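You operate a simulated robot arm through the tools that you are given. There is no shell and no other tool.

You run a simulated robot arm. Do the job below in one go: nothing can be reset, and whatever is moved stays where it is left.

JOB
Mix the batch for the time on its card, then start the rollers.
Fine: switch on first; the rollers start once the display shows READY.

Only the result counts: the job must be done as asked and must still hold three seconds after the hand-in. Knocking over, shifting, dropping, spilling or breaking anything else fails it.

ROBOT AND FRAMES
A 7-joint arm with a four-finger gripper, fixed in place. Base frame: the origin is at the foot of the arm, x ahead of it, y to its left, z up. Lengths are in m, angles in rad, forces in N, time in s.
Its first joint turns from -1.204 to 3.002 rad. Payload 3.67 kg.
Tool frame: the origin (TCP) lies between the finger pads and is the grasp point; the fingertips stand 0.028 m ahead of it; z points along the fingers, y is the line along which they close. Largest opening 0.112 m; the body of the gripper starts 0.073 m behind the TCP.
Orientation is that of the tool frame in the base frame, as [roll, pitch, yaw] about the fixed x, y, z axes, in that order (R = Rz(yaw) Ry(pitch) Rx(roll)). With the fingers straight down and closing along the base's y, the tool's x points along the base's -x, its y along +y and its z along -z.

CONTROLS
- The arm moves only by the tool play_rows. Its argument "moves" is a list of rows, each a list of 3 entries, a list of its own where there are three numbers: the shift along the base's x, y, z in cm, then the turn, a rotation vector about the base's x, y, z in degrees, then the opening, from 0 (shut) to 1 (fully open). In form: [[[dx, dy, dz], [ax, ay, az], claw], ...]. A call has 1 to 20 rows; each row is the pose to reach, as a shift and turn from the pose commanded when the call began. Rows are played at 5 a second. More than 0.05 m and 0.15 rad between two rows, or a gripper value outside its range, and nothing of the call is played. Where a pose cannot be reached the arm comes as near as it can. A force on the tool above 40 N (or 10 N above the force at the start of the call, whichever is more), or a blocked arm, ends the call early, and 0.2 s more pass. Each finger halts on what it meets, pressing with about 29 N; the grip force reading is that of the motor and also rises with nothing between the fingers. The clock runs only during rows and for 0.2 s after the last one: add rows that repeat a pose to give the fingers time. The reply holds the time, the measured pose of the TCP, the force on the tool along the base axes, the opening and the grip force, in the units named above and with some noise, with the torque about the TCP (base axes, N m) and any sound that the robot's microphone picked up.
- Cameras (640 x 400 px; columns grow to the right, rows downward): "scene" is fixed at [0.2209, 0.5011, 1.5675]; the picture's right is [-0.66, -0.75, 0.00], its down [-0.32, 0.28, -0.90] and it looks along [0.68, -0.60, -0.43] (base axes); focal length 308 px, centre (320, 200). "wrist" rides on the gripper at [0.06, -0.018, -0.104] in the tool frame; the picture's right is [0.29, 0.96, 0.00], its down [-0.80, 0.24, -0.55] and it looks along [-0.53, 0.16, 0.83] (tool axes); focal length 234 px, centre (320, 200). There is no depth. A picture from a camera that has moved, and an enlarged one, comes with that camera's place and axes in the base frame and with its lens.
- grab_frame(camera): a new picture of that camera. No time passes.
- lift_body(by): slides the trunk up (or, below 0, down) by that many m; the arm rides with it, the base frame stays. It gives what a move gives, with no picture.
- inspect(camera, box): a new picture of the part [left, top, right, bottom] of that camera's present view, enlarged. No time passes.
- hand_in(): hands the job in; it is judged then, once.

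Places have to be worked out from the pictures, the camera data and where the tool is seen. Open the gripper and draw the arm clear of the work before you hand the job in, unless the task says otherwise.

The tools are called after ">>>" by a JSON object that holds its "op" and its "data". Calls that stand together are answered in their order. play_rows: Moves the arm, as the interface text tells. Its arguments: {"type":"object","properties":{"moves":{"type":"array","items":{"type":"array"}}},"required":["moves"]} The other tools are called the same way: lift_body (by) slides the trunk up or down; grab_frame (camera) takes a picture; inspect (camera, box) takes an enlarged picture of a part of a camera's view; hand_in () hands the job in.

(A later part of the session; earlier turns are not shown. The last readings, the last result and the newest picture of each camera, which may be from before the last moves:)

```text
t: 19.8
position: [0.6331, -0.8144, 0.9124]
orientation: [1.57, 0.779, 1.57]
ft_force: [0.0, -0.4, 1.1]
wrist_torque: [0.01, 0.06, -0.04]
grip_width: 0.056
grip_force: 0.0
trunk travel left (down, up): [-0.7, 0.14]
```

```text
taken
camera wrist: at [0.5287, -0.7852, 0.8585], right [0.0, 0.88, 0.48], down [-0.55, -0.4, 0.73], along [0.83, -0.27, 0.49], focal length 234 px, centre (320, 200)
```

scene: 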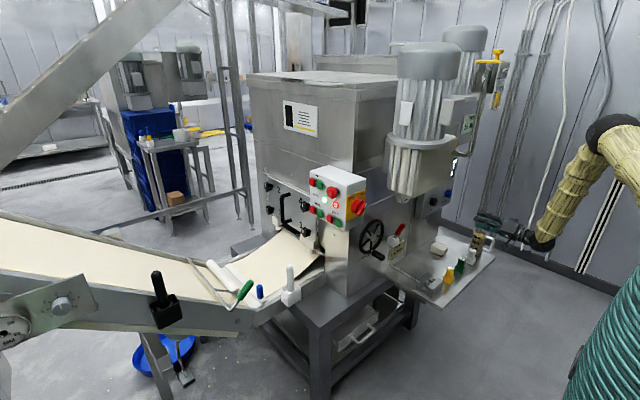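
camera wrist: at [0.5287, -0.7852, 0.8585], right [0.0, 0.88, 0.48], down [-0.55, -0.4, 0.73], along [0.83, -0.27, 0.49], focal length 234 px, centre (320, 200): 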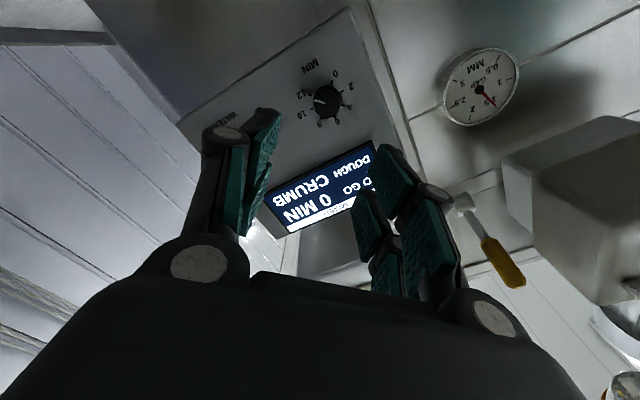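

>>> {"op": "inspect", "data": {"camera": "wrist", "box": [270, 40, 390, 140]}}

>>> {"op": "inspect", "data": {"camera": "wrist", "box": [250, 130, 390, 240]}}

>>> {"op": "inspect", "data": {"camera": "scene", "box": [430, 90, 510, 270]}}

```text
4.00 times, centred on (330, 90) of wrist
camera zoom: at [0.5287, -0.7852, 0.8585], right [0.0, 0.88, 0.48], down [-0.55, -0.4, 0.73], along [0.83, -0.27, 0.49], focal length 937 px, centre (280, 640)
```

zoom: 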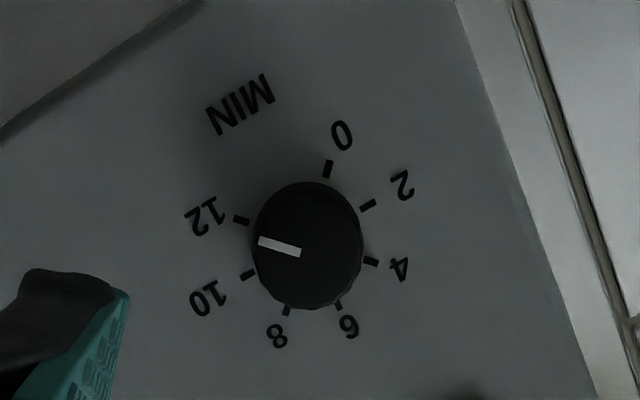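

```text
3.64 times, centred on (320, 185) of wrist
camera zoom: at [0.5287, -0.7852, 0.8585], right [0.0, 0.88, 0.48], down [-0.55, -0.4, 0.73], along [0.83, -0.27, 0.49], focal length 852 px, centre (320, 254)
```

zoom: 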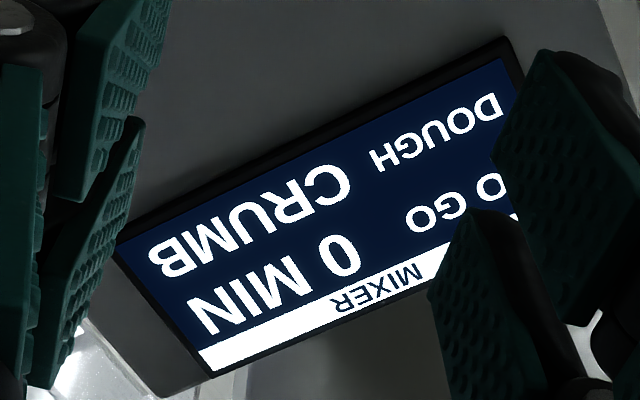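

```text
2.22 times, centred on (470, 180) of scene
camera zoom: at [0.2209, 0.5011, 1.5675], right [-0.66, -0.75, 0.0], down [-0.32, 0.28, -0.9], along [0.68, -0.6, -0.43], focal length 686 px, centre (-13, 244)
```

zoom: 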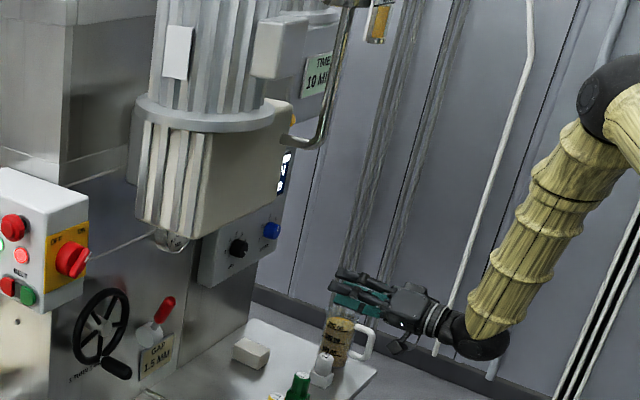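

Display reads "MIXER – 0 MIN TO GO – DOUGH CRUMB", and the dial scale runs 0–12 with the pointer on 12. The knob cap works out at about (0.855,-0.807,0.921), about 36 mm across; I'll approach in line with it to x≈0.78 and recheck.

>>> {"op": "play_rows", "data": {"moves": [[[3, 0.7, 0.85], [0, 0, 0], 0.6], [[7, 0.7, 0.85], [0, 0, 0], 0.6], [[11, 0.7, 0.85], [0, 0, 0], 0.6], [[15, 0.7, 0.85], [0, 0, 0], 0.6], [[15, 0.7, 0.85], [0, 0, 0], 0.6]]}}

>>> {"op": "grab_frame", "data": {"camera": "wrist"}}

>>> {"op": "inspect", "data": {"camera": "scene", "box": [400, 160, 520, 260]}}

```text
t: 21.0
position: [0.7828, -0.8003, 0.9275]
orientation: [1.57, 0.79, 1.57]
ft_force: [-0.6, 0.2, 0.1]
wrist_torque: [-0.01, -0.03, 0.04]
grip_width: 0.0672
grip_force: 0.1
trunk travel left (down, up): [-0.7, 0.14]
```

```text
taken
camera wrist: at [0.678, -0.7709, 0.8724], right [0.0, 0.88, 0.47], down [-0.55, -0.39, 0.73], along [0.83, -0.26, 0.49], focal length 234 px, centre (320, 200)
```

wrist: 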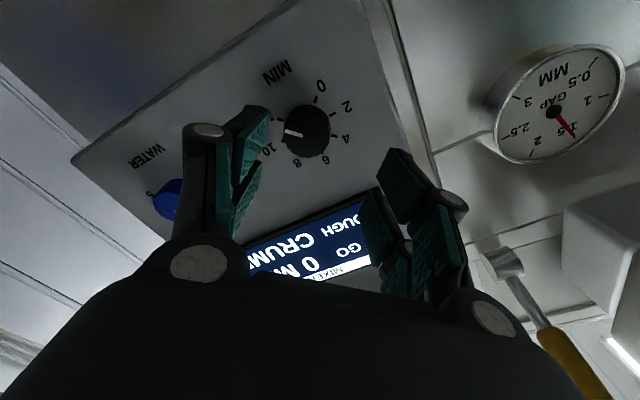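

```text
4.00 times, centred on (460, 210) of scene
camera zoom: at [0.2209, 0.5011, 1.5675], right [-0.66, -0.75, 0.0], down [-0.32, 0.28, -0.9], along [0.68, -0.6, -0.43], focal length 1234 px, centre (-240, 160)
```

zoom: 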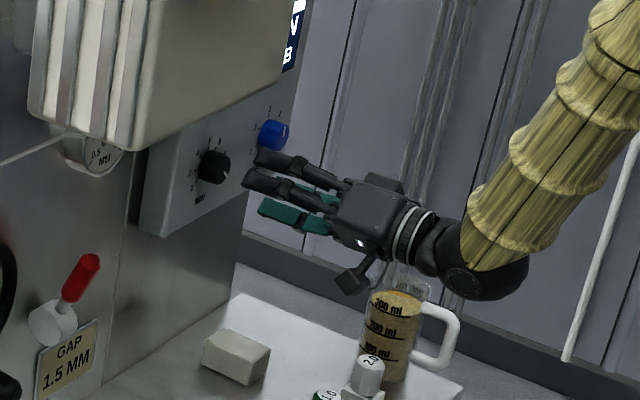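

Measured TCP (0.783,-0.800,0.9275). Rechecking the knob's line from this closer view.

>>> {"op": "inspect", "data": {"camera": "wrist", "box": [240, 60, 380, 180]}}

```text
3.33 times, centred on (310, 120) of wrist
camera zoom: at [0.678, -0.7709, 0.8724], right [0.0, 0.88, 0.47], down [-0.55, -0.39, 0.73], along [0.83, -0.26, 0.49], focal length 781 px, centre (353, 467)
```

zoom: 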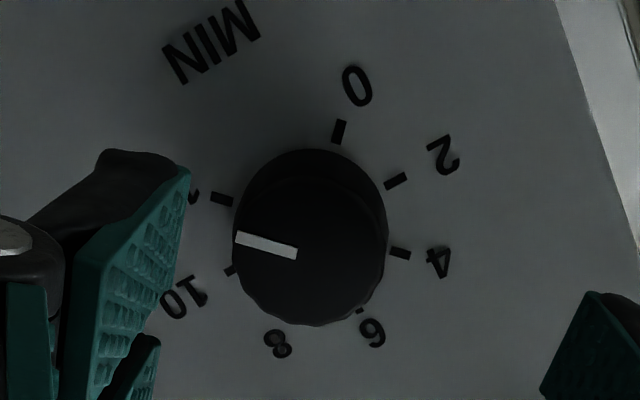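

Knob axis recomputed: y≈-0.8085, z≈0.921. I'll advance 2 cm with a small lateral correction and let it settle to see the true offset.

>>> {"op": "play_rows", "data": {"moves": [[[1, -0.5, -0.4], [0, 0, 0], 0.6], [[2, -0.5, -0.4], [0, 0, 0], 0.6], [[2, -0.5, -0.4], [0, 0, 0], 0.6], [[2, -0.5, -0.4], [0, 0, 0], 0.6]]}}

>>> {"op": "inspect", "data": {"camera": "wrist", "box": [180, 60, 460, 260]}}

```text
t: 22.0
position: [0.8024, -0.8115, 0.9191]
orientation: [1.57, 0.784, 1.569]
ft_force: [0.2, -1.1, -1.1]
wrist_torque: [0.02, -0.01, 0.05]
grip_width: 0.067
grip_force: 0.0
trunk travel left (down, up): [-0.7, 0.14]
```

```text
2.00 times, centred on (320, 160) of wrist
camera zoom: at [0.6984, -0.7818, 0.8643], right [0.0, 0.88, 0.48], down [-0.55, -0.4, 0.73], along [0.83, -0.26, 0.49], focal length 468 px, centre (320, 280)
```

zoom: 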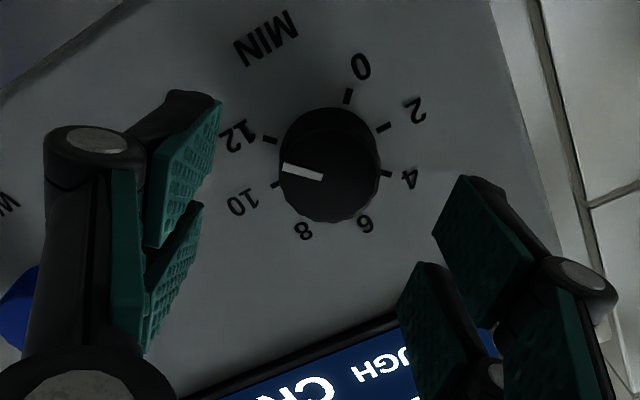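

Knob centre now at about (-0.8075, 0.920) versus TCP (-0.8115, 0.919). I'll correct by ~4 mm, advance until the fingertips are about 1 cm past the cap face, and close.

>>> {"op": "play_rows", "data": {"moves": [[[0.5, 0.35, 0.1], [0, 0, 0], 0.6], [[1.5, 0.35, 0.1], [0, 0, 0], 0.6], [[2.5, 0.35, 0.1], [0, 0, 0], 0.6], [[3.4, 0.35, 0.1], [0, 0, 0], 0.6], [[3.4, 0.35, 0.1], [0, 0, 0], 0.6], [[3.4, 0.35, 0.1], [0, 0, 0], 0.45], [[3.4, 0.35, 0.1], [0, 0, 0], 0.3], [[3.4, 0.35, 0.1], [0, 0, 0], 0.15], [[3.4, 0.35, 0.1], [0, 0, 0], 0], [[3.4, 0.35, 0.1], [0, 0, 0], 0]]}}

>>> {"op": "inspect", "data": {"camera": "wrist", "box": [180, 60, 460, 260]}}

>>> {"op": "inspect", "data": {"camera": "scene", "box": [400, 160, 520, 260]}}

```text
t: 24.2
position: [0.8379, -0.807, 0.9202]
orientation: [1.571, 0.784, 1.572]
ft_force: [1.5, -3.5, 1.1]
wrist_torque: [-0.03, -0.19, -0.65]
grip_width: 0.0342
grip_force: 44.8
trunk travel left (down, up): [-0.7, 0.14]
```

```text
2.00 times, centred on (320, 160) of wrist
camera zoom: at [0.7327, -0.7784, 0.8653], right [0.0, 0.88, 0.48], down [-0.55, -0.4, 0.73], along [0.83, -0.26, 0.49], focal length 468 px, centre (320, 280)
```

zoom: 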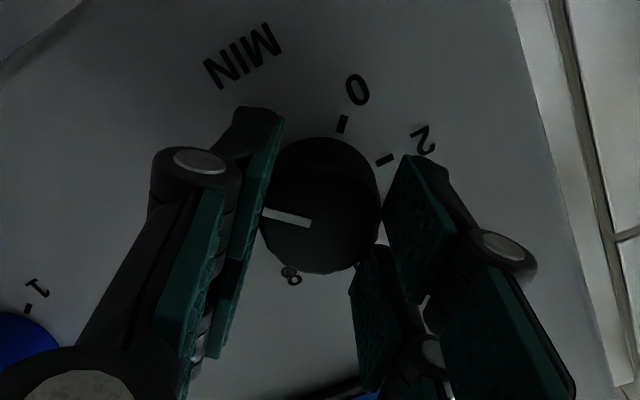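

```text
4.00 times, centred on (460, 210) of scene
camera zoom: at [0.2209, 0.5011, 1.5675], right [-0.66, -0.75, 0.0], down [-0.32, 0.28, -0.9], along [0.68, -0.6, -0.43], focal length 1234 px, centre (-240, 160)
```

zoom: 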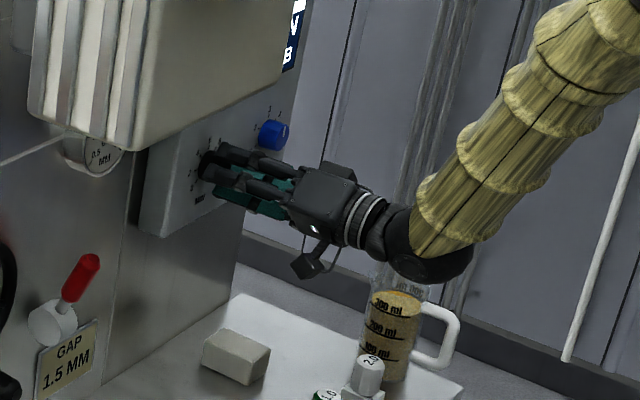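

Knob gripped at 34 mm, low side force. Turning it -45° about x, from 12 back to 10.

>>> {"op": "play_rows", "data": {"moves": [[[0, 0, 0], [-7.5, 0, 0], 0], [[0, 0, 0], [-15, 0, 0], 0], [[0, 0, 0], [-22.5, 0, 0], 0], [[0, 0, 0], [-30, 0, 0], 0], [[0, 0, 0], [-37.5, 0, 0], 0], [[0, 0, 0], [-45, 0, 0], 0], [[0, 0, 0], [-45, 0, 0], 0], [[0, 0, 0], [-45, 0, 0], 0]]}}

>>> {"op": "inspect", "data": {"camera": "wrist", "box": [180, 60, 460, 260]}}

```text
t: 26.0
position: [0.8369, -0.8086, 0.9199]
orientation: [2.164, 1.568, 2.161]
ft_force: [2.1, -7.6, -0.3]
wrist_torque: [-0.01, -0.06, -0.3]
grip_width: 0.0341
grip_force: 44.3
trunk travel left (down, up): [-0.7, 0.14]
```

```text
2.00 times, centred on (320, 160) of wrist
camera zoom: at [0.7326, -0.8261, 0.8604], right [0.0, 0.96, -0.29], down [-0.55, 0.24, 0.8], along [0.83, 0.16, 0.53], focal length 468 px, centre (320, 280)
```

zoom: 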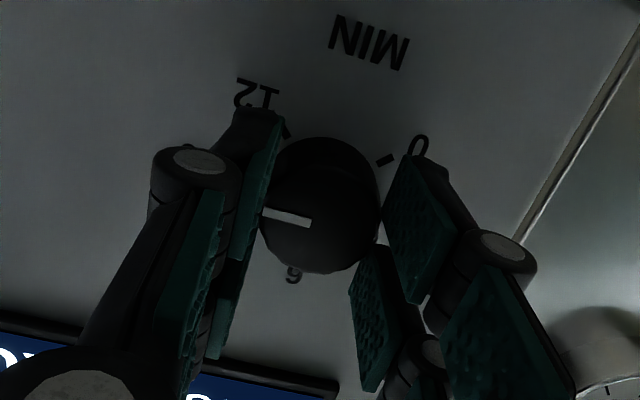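

The pointer turned with the fingers. Releasing and backing off to check where it points.

>>> {"op": "play_rows", "data": {"moves": [[[0, 0, 0], [0, 0, 0], 0.2], [[0, 0, 0], [0, 0, 0], 0.5], [[0, 0, 0], [0, 0, 0], 0.6], [[-3, 0, 0], [0, 0, 0], 0.6], [[-7, 0, 0], [0, 0, 0], 0.6], [[-11, 0, 0], [0, 0, 0], 0.6], [[-11, 0, 0], [0, 0, 0], 0.6]]}}

>>> {"op": "grab_frame", "data": {"camera": "wrist"}}

>>> {"op": "inspect", "data": {"camera": "wrist", "box": [260, 40, 400, 160]}}

>>> {"op": "inspect", "data": {"camera": "wrist", "box": [220, 120, 400, 260]}}

```text
t: 27.6
position: [0.7281, -0.8063, 0.919]
orientation: [1.918, 1.566, 1.919]
ft_force: [0.9, -0.3, -0.1]
wrist_torque: [-0.01, -0.03, 0.02]
grip_width: 0.0673
grip_force: 0.1
trunk travel left (down, up): [-0.7, 0.14]
```

```text
taken
camera wrist: at [0.6241, -0.8252, 0.8604], right [0.0, 0.96, -0.29], down [-0.55, 0.24, 0.8], along [0.83, 0.16, 0.53], focal length 234 px, centre (320, 200)
```

wrist: 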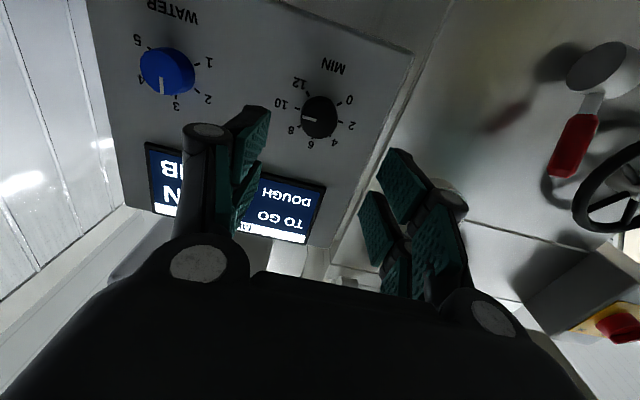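

```text
3.33 times, centred on (330, 100) of wrist
camera zoom: at [0.6241, -0.8252, 0.8604], right [0.0, 0.96, -0.29], down [-0.55, 0.24, 0.8], along [0.83, 0.16, 0.53], focal length 781 px, centre (287, 533)
```

zoom: 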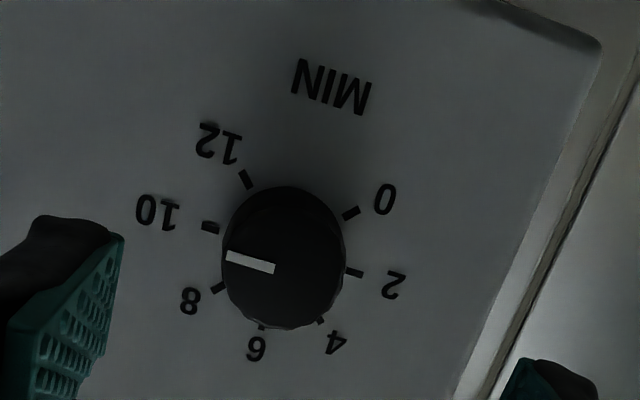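

```text
2.86 times, centred on (310, 190) of wrist
camera zoom: at [0.6241, -0.8252, 0.8604], right [0.0, 0.96, -0.29], down [-0.55, 0.24, 0.8], along [0.83, 0.16, 0.53], focal length 669 px, centre (349, 229)
```

zoom: 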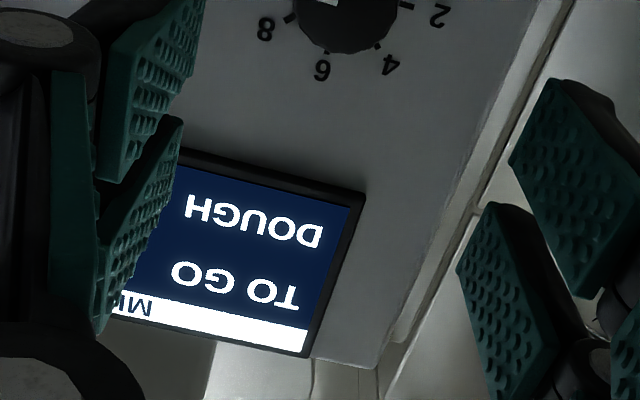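

The dial now reads 10 (pointer within about 1°). Next is the MIX green button, on the +y face of the box at about (0.973, -0.165, 1.147); ROLL green is at about (0.973, -0.165, 1.036). I'll go back the way I came with the gripper closing, to around (0.71,-0.17,1.15).

>>> {"op": "play_rows", "data": {"moves": [[[-4, 0, 0], [0, 0, 0], 0.5], [[-8, 2, 0.5], [0, 0, 0], 0.3], [[-9, 6.5, 1.5], [0, 0, 0], 0.1], [[-9, 11, 3], [0, 0, 0], 0], [[-9, 15.5, 4.5], [0, 0, 0], 0], [[-9, 20, 6], [0, 0, 0], 0], [[-9, 24.5, 7.5], [0, 0, 0], 0], [[-9, 29, 9], [0, 0, 0], 0], [[-9, 33.5, 11], [0, 0, 0], 0], [[-9, 38, 13], [0, 0, 0], 0], [[-8, 42.5, 15], [0, 0, 0], 0], [[-7, 47, 17], [0, 0, 0], 0], [[-6, 51.5, 19], [0, 0, 0], 0], [[-5, 56, 21], [0, 0, 0], 0], [[-4, 60, 22.5], [0, 0, 0], 0], [[-2, 64, 23], [0, 0, 0], 0], [[-2, 64, 23], [0, 0, 0], 0]]}}

>>> {"op": "grab_frame", "data": {"camera": "scene"}}

>>> {"op": "inspect", "data": {"camera": "scene", "box": [420, 150, 470, 220]}}

```text
refused: row 11 steps farther than a row can; nothing moved
```

```text
taken
```

scene: 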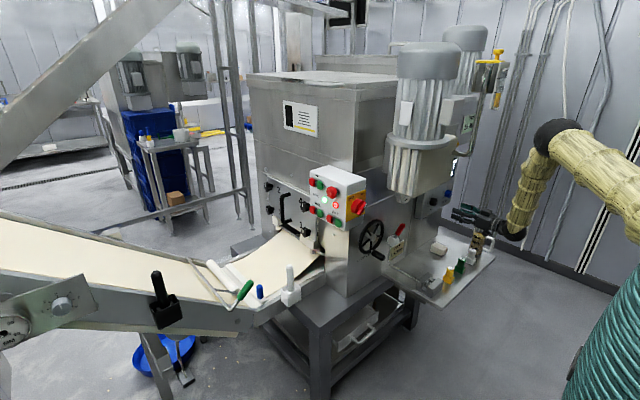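

```text
5.71 times, centred on (445, 185) of scene
camera zoom: at [0.2209, 0.5011, 1.5675], right [-0.66, -0.75, 0.0], down [-0.32, 0.28, -0.9], along [0.68, -0.6, -0.43], focal length 1763 px, centre (-394, 286)
```

zoom: 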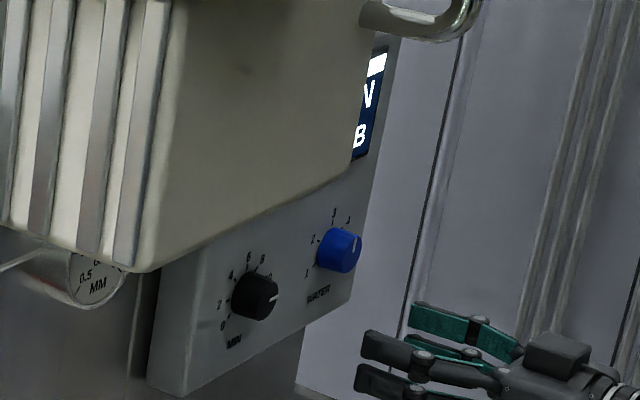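

One step was just over 5 cm so nothing moved; I'll repeat with shorter steps.

>>> {"op": "play_rows", "data": {"moves": [[[-4, 0, 0], [0, 0, 0], 0.5], [[-8, 2, 0.5], [0, 0, 0], 0.3], [[-9, 6, 1.5], [0, 0, 0], 0.1], [[-9, 10, 2.8], [0, 0, 0], 0], [[-9, 14, 4], [0, 0, 0], 0], [[-9, 18, 5.2], [0, 0, 0], 0], [[-9, 22, 6.4], [0, 0, 0], 0], [[-9, 26, 7.6], [0, 0, 0], 0], [[-9, 30, 9], [0, 0, 0], 0], [[-9, 34, 10.6], [0, 0, 0], 0], [[-9, 38, 12.5], [0, 0, 0], 0], [[-8, 42, 14.5], [0, 0, 0], 0], [[-7, 46, 16.5], [0, 0, 0], 0], [[-6, 50, 18.5], [0, 0, 0], 0], [[-5, 54, 20.5], [0, 0, 0], 0], [[-4, 58, 22], [0, 0, 0], 0], [[-2, 61, 23], [0, 0, 0], 0], [[-2, 64, 23], [0, 0, 0], 0], [[-2, 64, 23], [0, 0, 0], 0]]}}

>>> {"op": "grab_frame", "data": {"camera": "scene"}}

```text
t: 31.6
position: [0.7071, -0.1665, 1.151]
orientation: [1.682, 1.568, 1.683]
ft_force: [-0.8, 0.0, 0.7]
wrist_torque: [-0.02, -0.02, 0.05]
grip_width: 0.0002
grip_force: 29.0
trunk travel left (down, up): [-0.7, 0.14]
```

```text
taken
```

scene: 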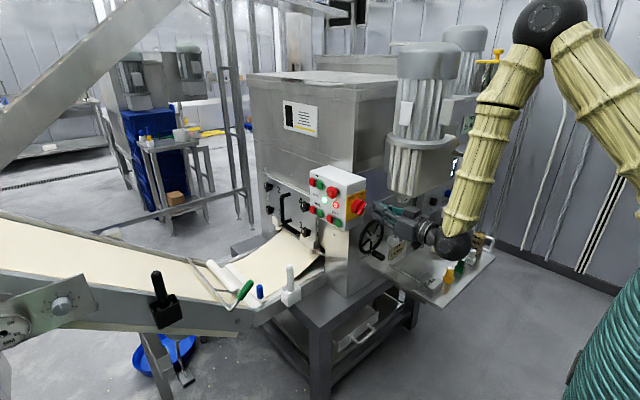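

Closed gripper at (0.707,-0.167,1.151). Now I'll yaw the tool by -90° so it points along -y, moving out to about (0.80,+0.06,1.15), in front of the button face.

>>> {"op": "play_rows", "data": {"moves": [[[0, 3, 0], [0, 0, -7.5], 0], [[0, 6, 0], [0, 0, -15], 0], [[0, 9, 0], [0, 0, -22.5], 0], [[1, 12, 0], [0, 0, -30], 0], [[2, 15, 0], [0, 0, -37.5], 0], [[3, 18, 0], [0, 0, -45], 0], [[4, 20, 0], [0, 0, -52.5], 0], [[5, 21, 0], [0, 0, -60], 0], [[6, 22, 0], [0, 0, -67.5], 0], [[7, 23, 0], [0, 0, -75], 0], [[8, 23, 0], [0, 0, -82.5], 0], [[9, 23, 0], [0, 0, -90], 0], [[9, 23, 0], [0, 0, -90], 0]]}}

>>> {"op": "grab_frame", "data": {"camera": "scene"}}

>>> {"op": "grab_frame", "data": {"camera": "wrist"}}

```text
t: 34.4
position: [0.7912, -0.0052, 1.1522]
orientation: [2.978, 1.564, 1.41]
ft_force: [0.7, 0.2, -0.4]
wrist_torque: [-0.01, 0.01, 0.0]
grip_width: 0.0
grip_force: 28.8
out of reach, approached as far as the arm can: row 11, 12, 13
trunk travel left (down, up): [-0.7, 0.14]
```

```text
taken
```

scene: 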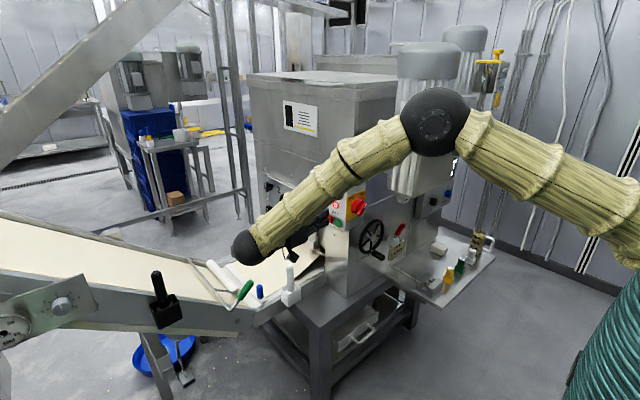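

```text
taken
camera wrist: at [0.7728, 0.0981, 1.0927], right [0.96, 0.01, -0.29], down [0.24, 0.55, 0.8], along [0.16, -0.84, 0.53], focal length 234 px, centre (320, 200)
```

wrist: 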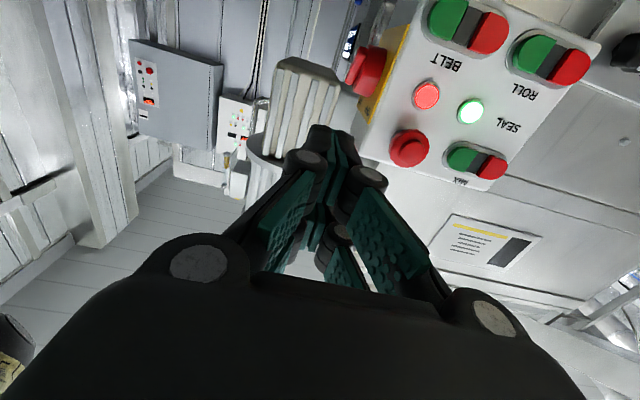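

The arm just ran short of reach in y, at (0.791,-0.005,1.152), tool along -y. From this view: MIX green ≈ (0.970,-0.165,1.150), ROLL green ≈ (0.971,-0.165,1.04), mushroom stop at (0.884, 1.15). I'll slide in +x in front of MIX green, keeping clear of the mushroom.

>>> {"op": "play_rows", "data": {"moves": [[[4, -0.5, 0], [0, 0, 0], 0], [[8, -1, 0], [0, 0, 0], 0], [[12, -1.5, 0], [0, 0, 0], 0], [[15, -1.5, 0], [0, 0, 0], 0], [[18, -1.5, -0.2], [0, 0, 0], 0], [[18, -1.5, -0.2], [0, 0, 0], 0]]}}

>>> {"op": "grab_frame", "data": {"camera": "wrist"}}

>>> {"op": "grab_frame", "data": {"camera": "scene"}}

```text
t: 35.8
position: [0.9696, -0.0244, 1.1509]
orientation: [2.225, 1.569, 0.658]
ft_force: [0.0, -0.4, 0.5]
wrist_torque: [0.04, 0.02, 0.02]
grip_width: 0.0001
grip_force: 28.8
trunk travel left (down, up): [-0.7, 0.14]
```

```text
taken
camera wrist: at [0.9505, 0.0797, 1.0917], right [0.96, 0.01, -0.29], down [0.24, 0.55, 0.8], along [0.16, -0.83, 0.53], focal length 234 px, centre (320, 200)
```

wrist: 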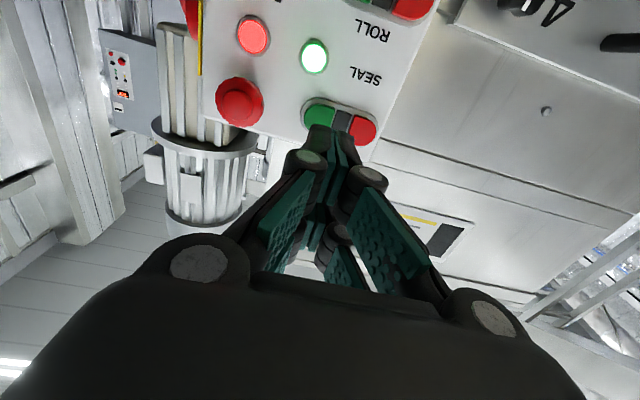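

```text
taken
```

scene: 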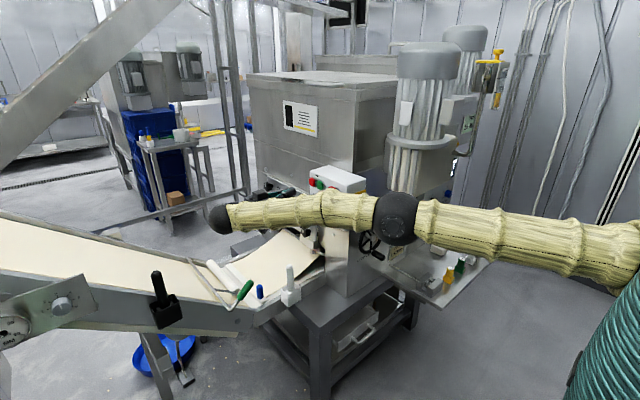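

In position at (0.970,-0.024,1.151). Zooming to confirm the tip lines up with the green half of MIX.

>>> {"op": "inspect", "data": {"camera": "wrist", "box": [260, 60, 420, 180]}}

>>> {"op": "inspect", "data": {"camera": "scene", "box": [250, 150, 390, 250]}}

```text
3.33 times, centred on (340, 120) of wrist
camera zoom: at [0.9505, 0.0797, 1.0917], right [0.96, 0.01, -0.29], down [0.24, 0.55, 0.8], along [0.16, -0.83, 0.53], focal length 781 px, centre (253, 467)
```

zoom: 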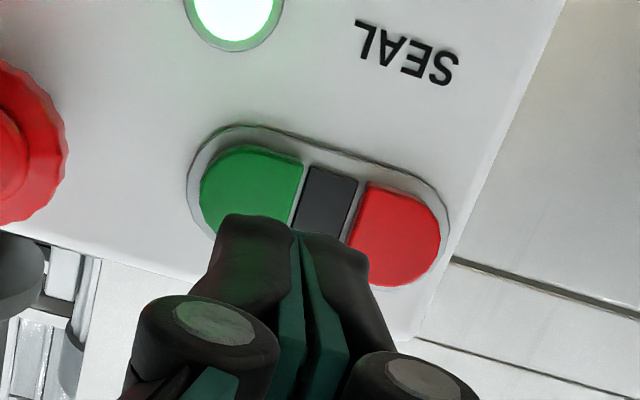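

```text
4.00 times, centred on (320, 200) of scene
camera zoom: at [0.2209, 0.5011, 1.5675], right [-0.66, -0.75, 0.0], down [-0.32, 0.28, -0.9], along [0.68, -0.6, -0.43], focal length 1234 px, centre (320, 200)
```

zoom: 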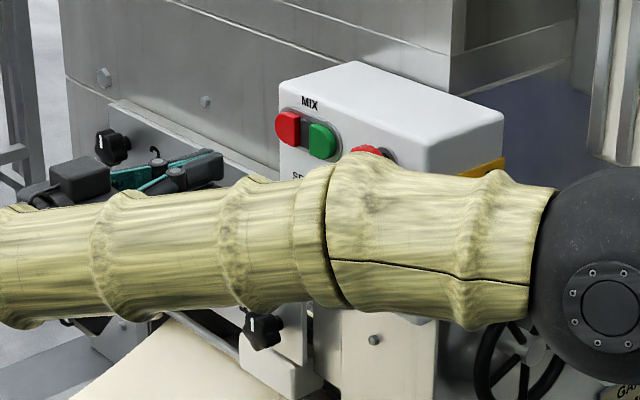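

Tip is slightly toward the black divider; green centre is at x≈0.967, z≈1.150. I'll shift 4 mm in -x and advance in -y, slowing near the button.

>>> {"op": "play_rows", "data": {"moves": [[[-0.4, -3, 0], [0, 0, 0], 0], [[-0.4, -6, 0], [0, 0, 0], 0], [[-0.4, -8.5, 0], [0, 0, 0], 0], [[-0.4, -9.5, 0], [0, 0, 0], 0], [[-0.4, -10.2, 0], [0, 0, 0], 0], [[-0.4, -10.7, 0], [0, 0, 0], 0], [[-0.4, -11.1, 0], [0, 0, 0], 0], [[-0.4, -11.1, 0], [0, 0, 0], 0]]}}

>>> {"op": "inspect", "data": {"camera": "wrist", "box": [220, 40, 420, 180]}}

>>> {"op": "inspect", "data": {"camera": "scene", "box": [250, 150, 390, 250]}}

```text
t: 37.6
position: [0.9676, -0.1324, 1.1489]
orientation: [-1.649, 1.57, 3.066]
ft_force: [-0.3, 0.1, -0.6]
wrist_torque: [0.02, -0.02, 0.03]
grip_width: 0.0
grip_force: 28.9
trunk travel left (down, up): [-0.7, 0.14]
```

```text
2.86 times, centred on (320, 110) of wrist
camera zoom: at [0.9488, -0.0284, 1.0906], right [0.96, 0.0, -0.29], down [0.24, 0.55, 0.8], along [0.16, -0.83, 0.53], focal length 669 px, centre (320, 457)
```

zoom: 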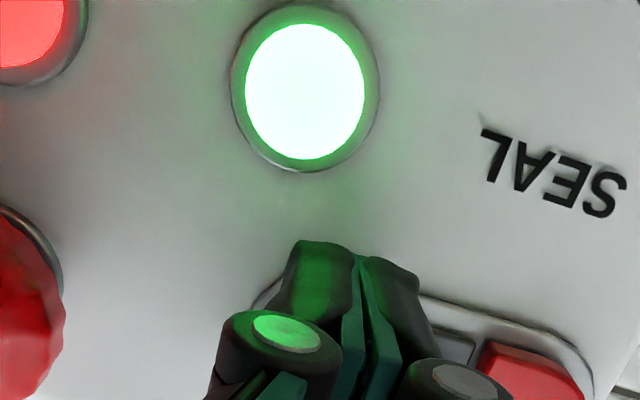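

```text
4.00 times, centred on (320, 200) of scene
camera zoom: at [0.2209, 0.5011, 1.5675], right [-0.66, -0.75, 0.0], down [-0.32, 0.28, -0.9], along [0.68, -0.6, -0.43], focal length 1234 px, centre (320, 200)
```

zoom: 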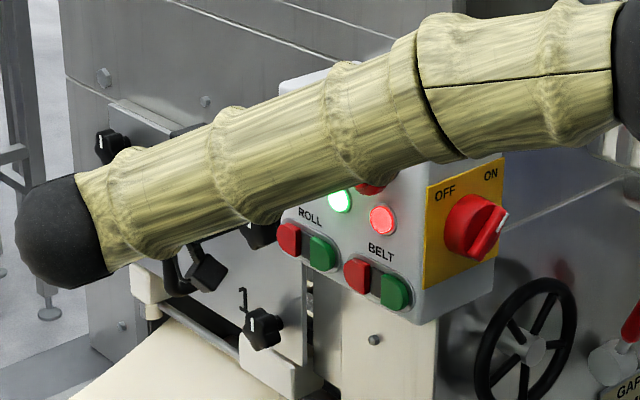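

No contact yet at tip y≈-0.160; the button face should be within a few mm. I'll press on in 3 mm steps.

>>> {"op": "play_rows", "data": {"moves": [[[0, -0.3, 0], [0, 0, 0], 0], [[0, -0.6, 0], [0, 0, 0], 0], [[0, -0.9, 0], [0, 0, 0], 0], [[0, -0.9, 0], [0, 0, 0], 0]]}}

>>> {"op": "inspect", "data": {"camera": "wrist", "box": [220, 40, 420, 180]}}

```text
t: 38.6
position: [0.9665, -0.1389, 1.1512]
orientation: [0.69, 1.571, -0.881]
ft_force: [-2.6, 10.4, -1.6]
wrist_torque: [0.01, -0.02, -0.05]
grip_width: 0.0062
grip_force: 35.7
trunk travel left (down, up): [-0.7, 0.14]
heard: click
```

```text
2.86 times, centred on (320, 110) of wrist
camera zoom: at [0.9489, -0.0354, 1.0902], right [0.96, 0.0, -0.29], down [0.24, 0.55, 0.8], along [0.16, -0.83, 0.53], focal length 669 px, centre (320, 457)
```

zoom: 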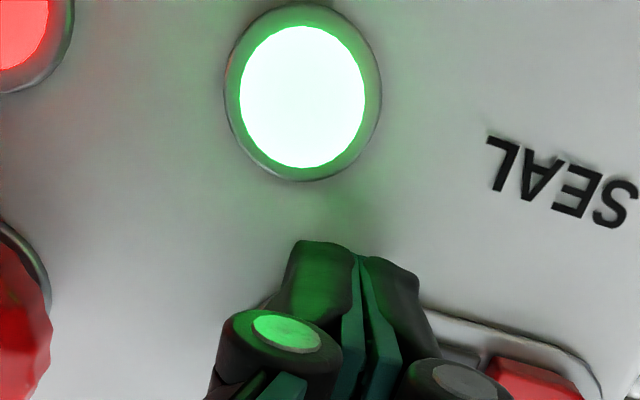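

A click, with 10 N of push: the MIX button went in. I'll back straight off and see what the display and machine do.

>>> {"op": "play_rows", "data": {"moves": [[[0, 1, 0], [0, 0, 0], 0], [[0, 4, 0], [0, 0, 0], 0], [[0, 8, 0], [0, 0, 0], 0], [[0, 11, 0], [0, 0, 0], 0], [[0, 11, 0], [0, 0, 0], 0]]}}

>>> {"op": "grab_frame", "data": {"camera": "wrist"}}

>>> {"op": "inspect", "data": {"camera": "scene", "box": [420, 140, 480, 200]}}

>>> {"op": "grab_frame", "data": {"camera": "scene"}}

```text
t: 39.8
position: [0.9686, -0.0322, 1.1497]
orientation: [2.6, 1.57, 1.029]
ft_force: [0.3, 0.3, 0.1]
wrist_torque: [0.04, 0.05, 0.02]
grip_width: 0.0
grip_force: 35.6
trunk travel left (down, up): [-0.7, 0.14]
```

```text
taken
camera wrist: at [0.9494, 0.0714, 1.0909], right [0.96, 0.0, -0.29], down [0.24, 0.55, 0.8], along [0.16, -0.83, 0.53], focal length 234 px, centre (320, 200)
```

wrist: 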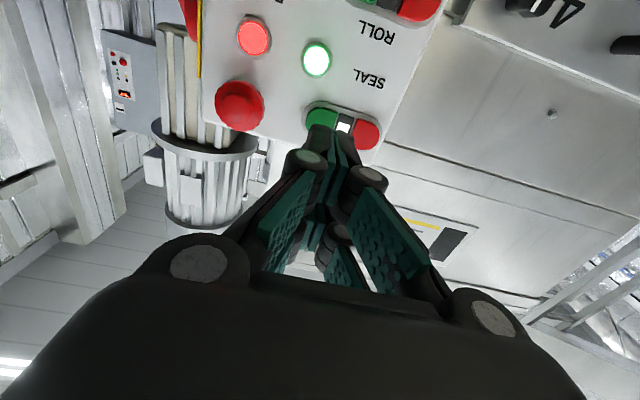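

```text
6.67 times, centred on (450, 170) of scene
camera zoom: at [0.2209, 0.5011, 1.5675], right [-0.66, -0.75, 0.0], down [-0.32, 0.28, -0.9], along [0.68, -0.6, -0.43], focal length 2057 px, centre (-547, 400)
```

zoom: 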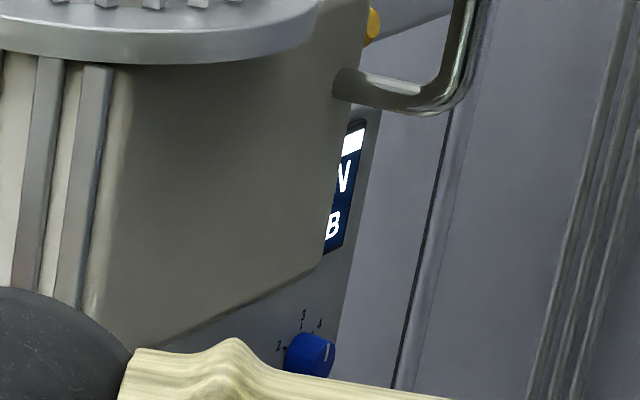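

```text
taken
```

scene: 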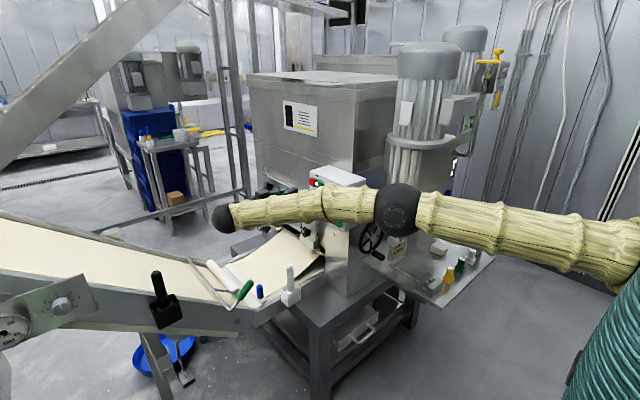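

The lamp between the MIX buttons is now lit white: mixing runs. While it mixes I'll lower the tool (staying 13 cm off the face) to ROLL height and keep watching the display's visible edge.

>>> {"op": "play_rows", "data": {"moves": [[[0, 0, -4], [0, 0, 0], 0], [[0, 0, -8], [0, 0, 0], 0], [[0, 0, -11], [0, 0, 0], 0], [[0, 0, -11], [0, 0, 0], 0], [[0, 0, -11], [0, 0, 0], 0], [[0, 0, -11], [0, 0, 0], 0], [[0, 0, -11], [0, 0, 0], 0], [[0, 0, -11], [0, 0, 0], 0], [[0, 0, -11], [0, 0, 0], 0], [[0, 0, -11], [0, 0, 0], 0]]}}

>>> {"op": "inspect", "data": {"camera": "scene", "box": [420, 140, 480, 200]}}

>>> {"op": "grab_frame", "data": {"camera": "wrist"}}

```text
t: 42.0
position: [0.9579, -0.0299, 1.043]
orientation: [2.101, 1.57, 0.534]
ft_force: [-0.4, 0.2, 0.3]
wrist_torque: [-0.02, 0.01, 0.02]
grip_width: 0.0
grip_force: 35.6
out of reach, approached as far as the arm can: row 3, 4, 5, 6, 7, 8, 9, 10
trunk travel left (down, up): [-0.7, 0.14]
```

```text
6.67 times, centred on (450, 170) of scene
camera zoom: at [0.2209, 0.5011, 1.5675], right [-0.66, -0.75, 0.0], down [-0.32, 0.28, -0.9], along [0.68, -0.6, -0.43], focal length 2057 px, centre (-547, 400)
```

zoom: 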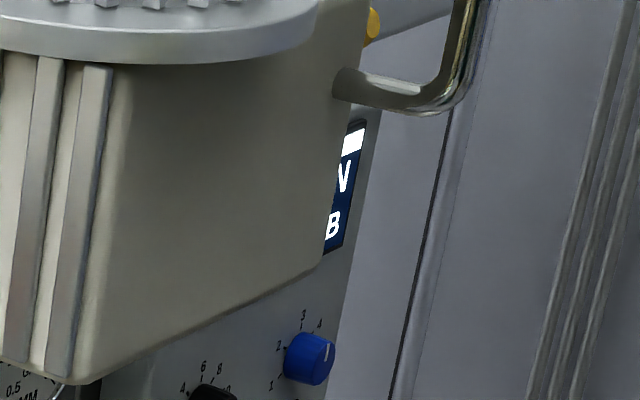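

```text
taken
camera wrist: at [0.9406, 0.073, 0.9826], right [0.96, 0.0, -0.29], down [0.24, 0.55, 0.8], along [0.16, -0.83, 0.53], focal length 234 px, centre (320, 200)
```

wrist: 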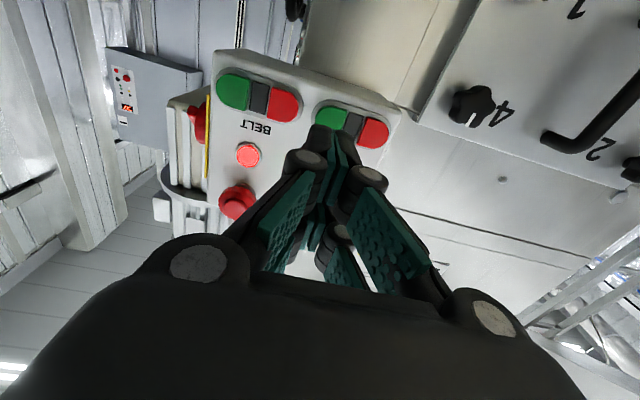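

Mixing continues (display edge still shows the minutes and CRUMB). Reach is about 1 cm short here but improves as y decreases. I'll hold and wait.

>>> {"op": "play_rows", "data": {"moves": [[[0, 0, 0], [0, 0, 0], 0], [[0, 0, 0], [0, 0, 0], 0], [[0, 0, 0], [0, 0, 0], 0], [[0, 0, 0], [0, 0, 0], 0], [[0, 0, 0], [0, 0, 0], 0], [[0, 0, 0], [0, 0, 0], 0], [[0, 0, 0], [0, 0, 0], 0], [[0, 0, 0], [0, 0, 0], 0], [[0, 0, 0], [0, 0, 0], 0], [[0, 0, 0], [0, 0, 0], 0], [[0, 0, 0], [0, 0, 0], 0], [[0, 0, 0], [0, 0, 0], 0], [[0, 0, 0], [0, 0, 0], 0], [[0, 0, 0], [0, 0, 0], 0], [[0, 0, 0], [0, 0, 0], 0], [[0, 0, 0], [0, 0, 0], 0], [[0, 0, 0], [0, 0, 0], 0], [[0, 0, 0], [0, 0, 0], 0], [[0, 0, 0], [0, 0, 0], 0], [[0, 0, 0], [0, 0, 0], 0]]}}

>>> {"op": "inspect", "data": {"camera": "scene", "box": [420, 140, 480, 200]}}

>>> {"op": "inspect", "data": {"camera": "wrist", "box": [200, 40, 420, 220]}}

>>> {"op": "inspect", "data": {"camera": "scene", "box": [280, 140, 400, 240]}}

```text
t: 46.2
position: [0.9595, -0.0305, 1.0422]
orientation: [2.206, 1.57, 0.633]
ft_force: [-0.6, 0.7, -0.1]
wrist_torque: [0.04, -0.01, 0.02]
grip_width: 0.0
grip_force: 36.1
trunk travel left (down, up): [-0.7, 0.14]
```

```text
6.67 times, centred on (450, 170) of scene
camera zoom: at [0.2209, 0.5011, 1.5675], right [-0.66, -0.75, 0.0], down [-0.32, 0.28, -0.9], along [0.68, -0.6, -0.43], focal length 2057 px, centre (-547, 400)
```

zoom: 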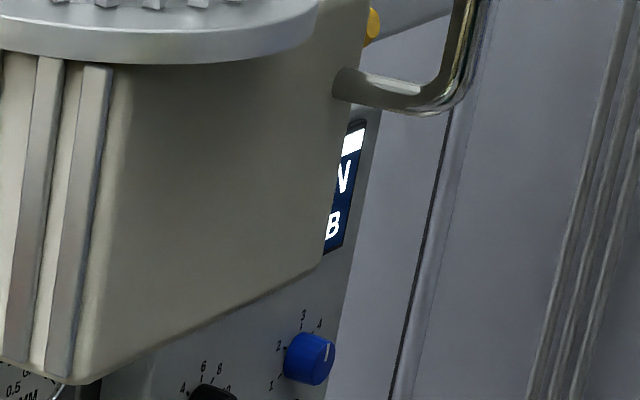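

```text
2.22 times, centred on (310, 130) of wrist
camera zoom: at [0.9406, 0.0729, 0.9825], right [0.96, 0.0, -0.29], down [0.24, 0.55, 0.8], along [0.16, -0.83, 0.53], focal length 520 px, centre (342, 356)
```

zoom: 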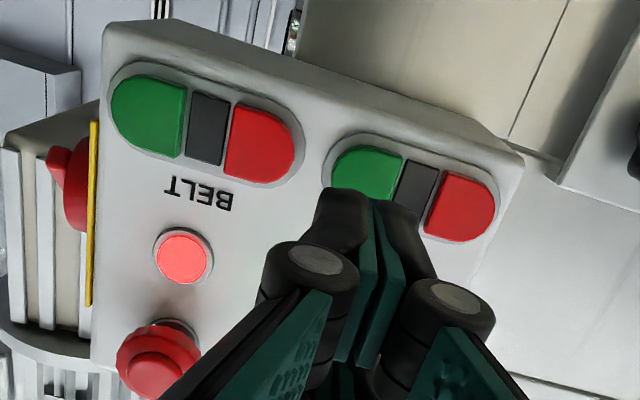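

```text
4.00 times, centred on (340, 190) of scene
camera zoom: at [0.2209, 0.5011, 1.5675], right [-0.66, -0.75, 0.0], down [-0.32, 0.28, -0.9], along [0.68, -0.6, -0.43], focal length 1234 px, centre (240, 240)
```

zoom: 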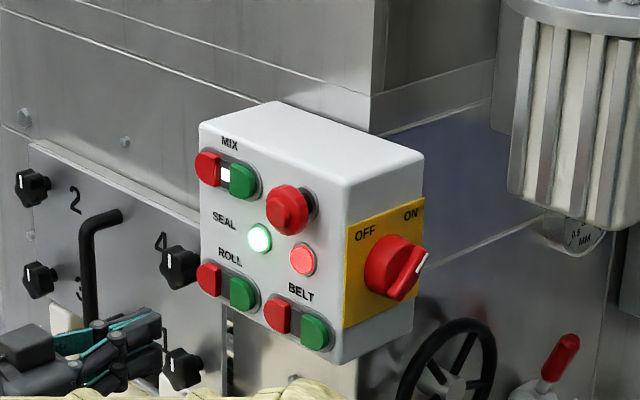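

Still mixing (MIX lamp lit). ROLL green works out at x≈0.969, z≈1.036. Keep waiting.

>>> {"op": "play_rows", "data": {"moves": [[[0, 0, 0], [0, 0, 0], 0], [[0, 0, 0], [0, 0, 0], 0], [[0, 0, 0], [0, 0, 0], 0], [[0, 0, 0], [0, 0, 0], 0], [[0, 0, 0], [0, 0, 0], 0], [[0, 0, 0], [0, 0, 0], 0], [[0, 0, 0], [0, 0, 0], 0], [[0, 0, 0], [0, 0, 0], 0], [[0, 0, 0], [0, 0, 0], 0], [[0, 0, 0], [0, 0, 0], 0], [[0, 0, 0], [0, 0, 0], 0], [[0, 0, 0], [0, 0, 0], 0], [[0, 0, 0], [0, 0, 0], 0], [[0, 0, 0], [0, 0, 0], 0], [[0, 0, 0], [0, 0, 0], 0], [[0, 0, 0], [0, 0, 0], 0], [[0, 0, 0], [0, 0, 0], 0], [[0, 0, 0], [0, 0, 0], 0], [[0, 0, 0], [0, 0, 0], 0], [[0, 0, 0], [0, 0, 0], 0]]}}

>>> {"op": "inspect", "data": {"camera": "scene", "box": [420, 140, 480, 200]}}

>>> {"op": "inspect", "data": {"camera": "scene", "box": [280, 140, 400, 240]}}

```text
t: 50.4
position: [0.9591, -0.0308, 1.0425]
orientation: [2.177, 1.57, 0.606]
ft_force: [-0.3, 0.0, 0.8]
wrist_torque: [-0.04, 0.01, -0.01]
grip_width: 0.0
grip_force: 35.5
trunk travel left (down, up): [-0.7, 0.14]
```

```text
6.67 times, centred on (450, 170) of scene
camera zoom: at [0.2209, 0.5011, 1.5675], right [-0.66, -0.75, 0.0], down [-0.32, 0.28, -0.9], along [0.68, -0.6, -0.43], focal length 2057 px, centre (-547, 400)
```

zoom: 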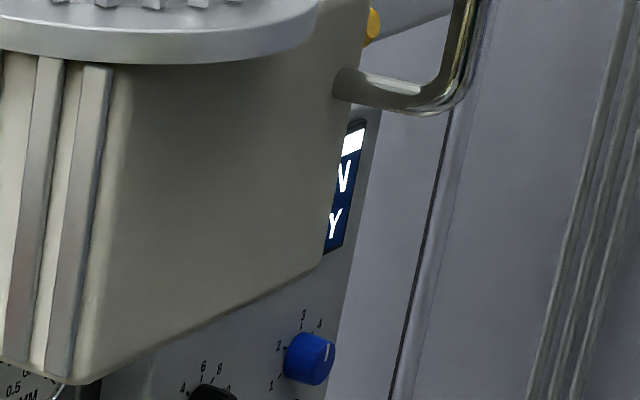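

```text
4.00 times, centred on (340, 190) of scene
camera zoom: at [0.2209, 0.5011, 1.5675], right [-0.66, -0.75, 0.0], down [-0.32, 0.28, -0.9], along [0.68, -0.6, -0.43], focal length 1234 px, centre (240, 240)
```

zoom: 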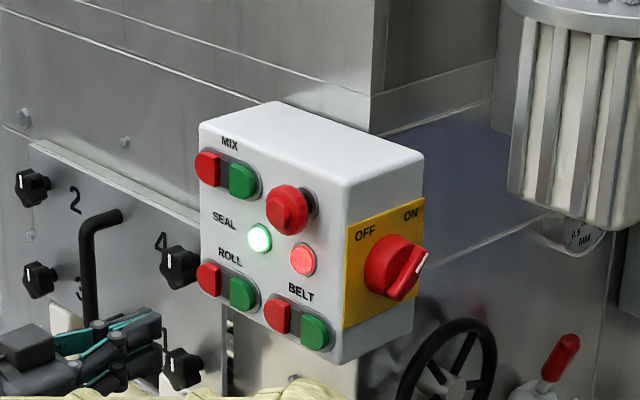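

The MIX lamp has gone out and the third display line now ends in "Y", presumably READY. Before starting the rollers I'll swing back a little to where the wrist camera can read the full display under the mixer box.

>>> {"op": "play_rows", "data": {"moves": [[[-2, 3, 1], [0, 0, 0], 0], [[-6, 5, 2], [0, 0, 5], 0], [[-10, 6, 3], [0, 0, 12], 0], [[-14, 7, 4], [0, 0, 19], 0], [[-18, 7, 5], [0, 0, 26], 0], [[-21, 7, 5], [0, 0, 32], 0], [[-21, 7, 5], [0, 0, 32], 0]]}}

>>> {"op": "grab_frame", "data": {"camera": "wrist"}}

```text
t: 52.0
position: [1.0614, 0.0051, 0.9992]
orientation: [1.391, 1.568, 0.375]
ft_force: [-1.4, -0.1, 0.3]
wrist_torque: [-0.02, 0.0, 0.02]
grip_width: 0.0001
grip_force: 35.6
out of reach, approached as far as the arm can: row 1, 2, 3, 4, 5, 6, 7
trunk travel left (down, up): [-0.7, 0.14]
```

```text
taken
camera wrist: at [0.9915, 0.084, 0.9391], right [0.81, 0.51, -0.29], down [-0.09, 0.6, 0.8], along [0.57, -0.62, 0.53], focal length 234 px, centre (320, 200)
```

wrist: 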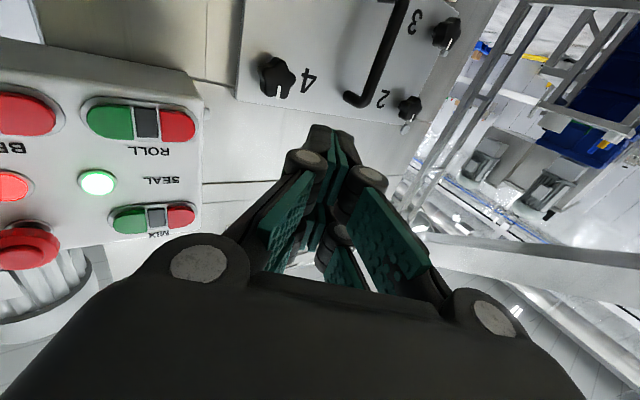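

The arm got drawn to an unplanned place (1.06,0.005,1.00), with no contact force. I'll look at the whole arm before moving again.

>>> {"op": "grab_frame", "data": {"camera": "scene"}}

>>> {"op": "inspect", "data": {"camera": "scene", "box": [200, 150, 360, 290]}}

```text
taken
```

scene: 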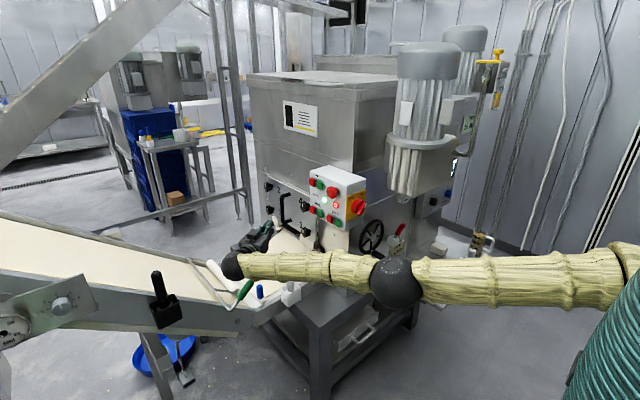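

```text
2.86 times, centred on (280, 220) of scene
camera zoom: at [0.2209, 0.5011, 1.5675], right [-0.66, -0.75, 0.0], down [-0.32, 0.28, -0.9], along [0.68, -0.6, -0.43], focal length 881 px, centre (434, 143)
```

zoom: 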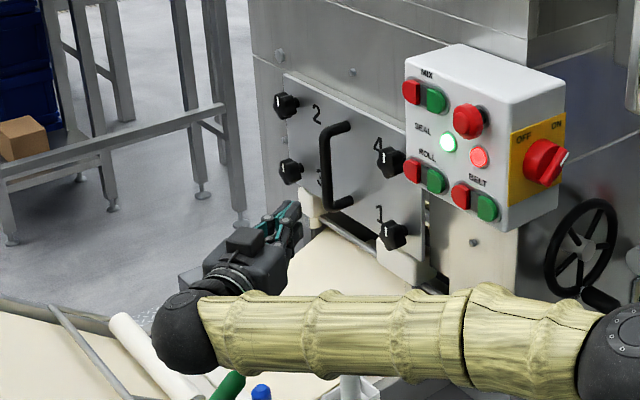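

The arm is stretched nearly straight but clear of everything (green handle and table below undisturbed). I'll draw the tool back toward the base and up in small steps to bend the elbow again.

>>> {"op": "play_rows", "data": {"moves": [[[-2, 0, 1], [0, 0, 0], 0], [[-4, 0, 2], [0, 0, 0], 0], [[-6, 0, 3], [0, 0, 0], 0], [[-8, 0, 4], [0, 0, 0], 0], [[-8, 0, 4], [0, 0, 0], 0]]}}

>>> {"op": "grab_frame", "data": {"camera": "scene"}}

```text
t: 53.2
position: [1.0646, 0.0066, 1.0066]
orientation: [-0.509, 1.57, -1.525]
ft_force: [0.6, -1.2, 0.0]
wrist_torque: [0.03, 0.01, 0.02]
grip_width: 0.0
grip_force: 35.5
out of reach, approached as far as the arm can: row 1, 2, 3, 4, 5
trunk travel left (down, up): [-0.7, 0.14]
```

```text
taken
```

scene: 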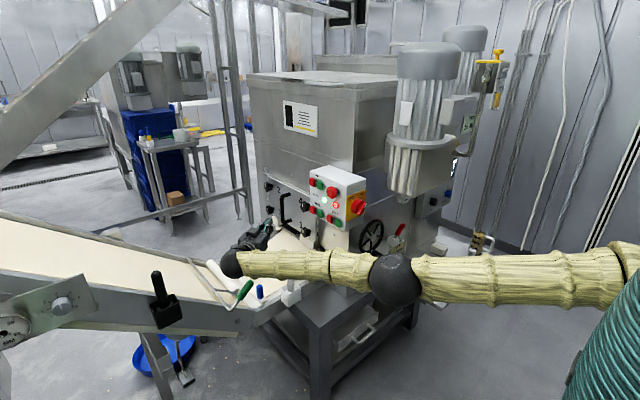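

The elbow sits straight (singular), so pulling radially does nothing. I'll raise the trunk 0.12 m, which lifts the whole arm clear straight up; then I can bend the elbow by moving down and back.

>>> {"op": "lift_body", "data": {"by": 0.12}}

>>> {"op": "grab_frame", "data": {"camera": "scene"}}

```text
t: 54.7
position: [1.0652, 0.0062, 1.1268]
orientation: [2.259, 1.57, 1.245]
ft_force: [0.2, -0.4, -0.2]
wrist_torque: [0.0, 0.01, 0.0]
grip_width: 0.0
grip_force: 35.7
trunk travel left (down, up): [-0.82, 0.02]
```

```text
taken
```

scene: 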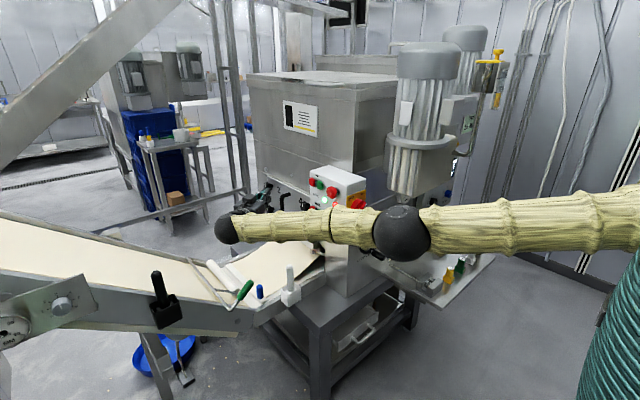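

Lifted cleanly; the items below are all in place. Now down and back, to let the elbow bend upward.

>>> {"op": "play_rows", "data": {"moves": [[[0, 0, -2], [0, 0, 0], 0], [[-1, 0, -4], [0, 0, 0], 0], [[-3, 0, -6], [0, 0, 0], 0], [[-6, 0, -7], [0, 0, 0], 0], [[-9, 0, -7], [0, 0, 0], 0], [[-9, 0, -7], [0, 0, 0], 0]]}}

>>> {"op": "grab_frame", "data": {"camera": "scene"}}

```text
t: 56.1
position: [1.0363, 0.0054, 1.041]
orientation: [0.61, 1.57, -0.407]
ft_force: [-0.3, 0.7, -0.4]
wrist_torque: [-0.02, -0.01, 0.01]
grip_width: 0.0
grip_force: 35.6
out of reach, approached as far as the arm can: row 1, 3, 4, 5, 6
trunk travel left (down, up): [-0.82, 0.02]
```

```text
taken
```

scene: 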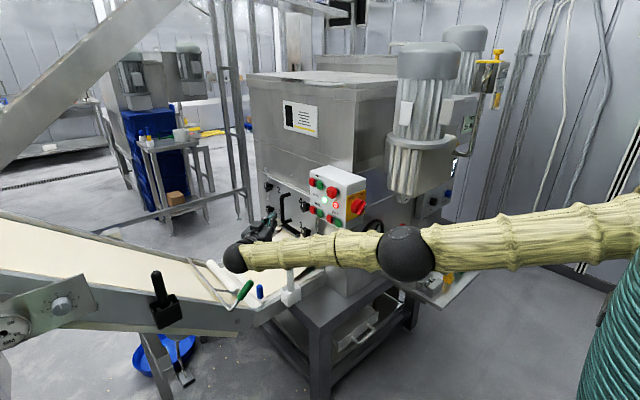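

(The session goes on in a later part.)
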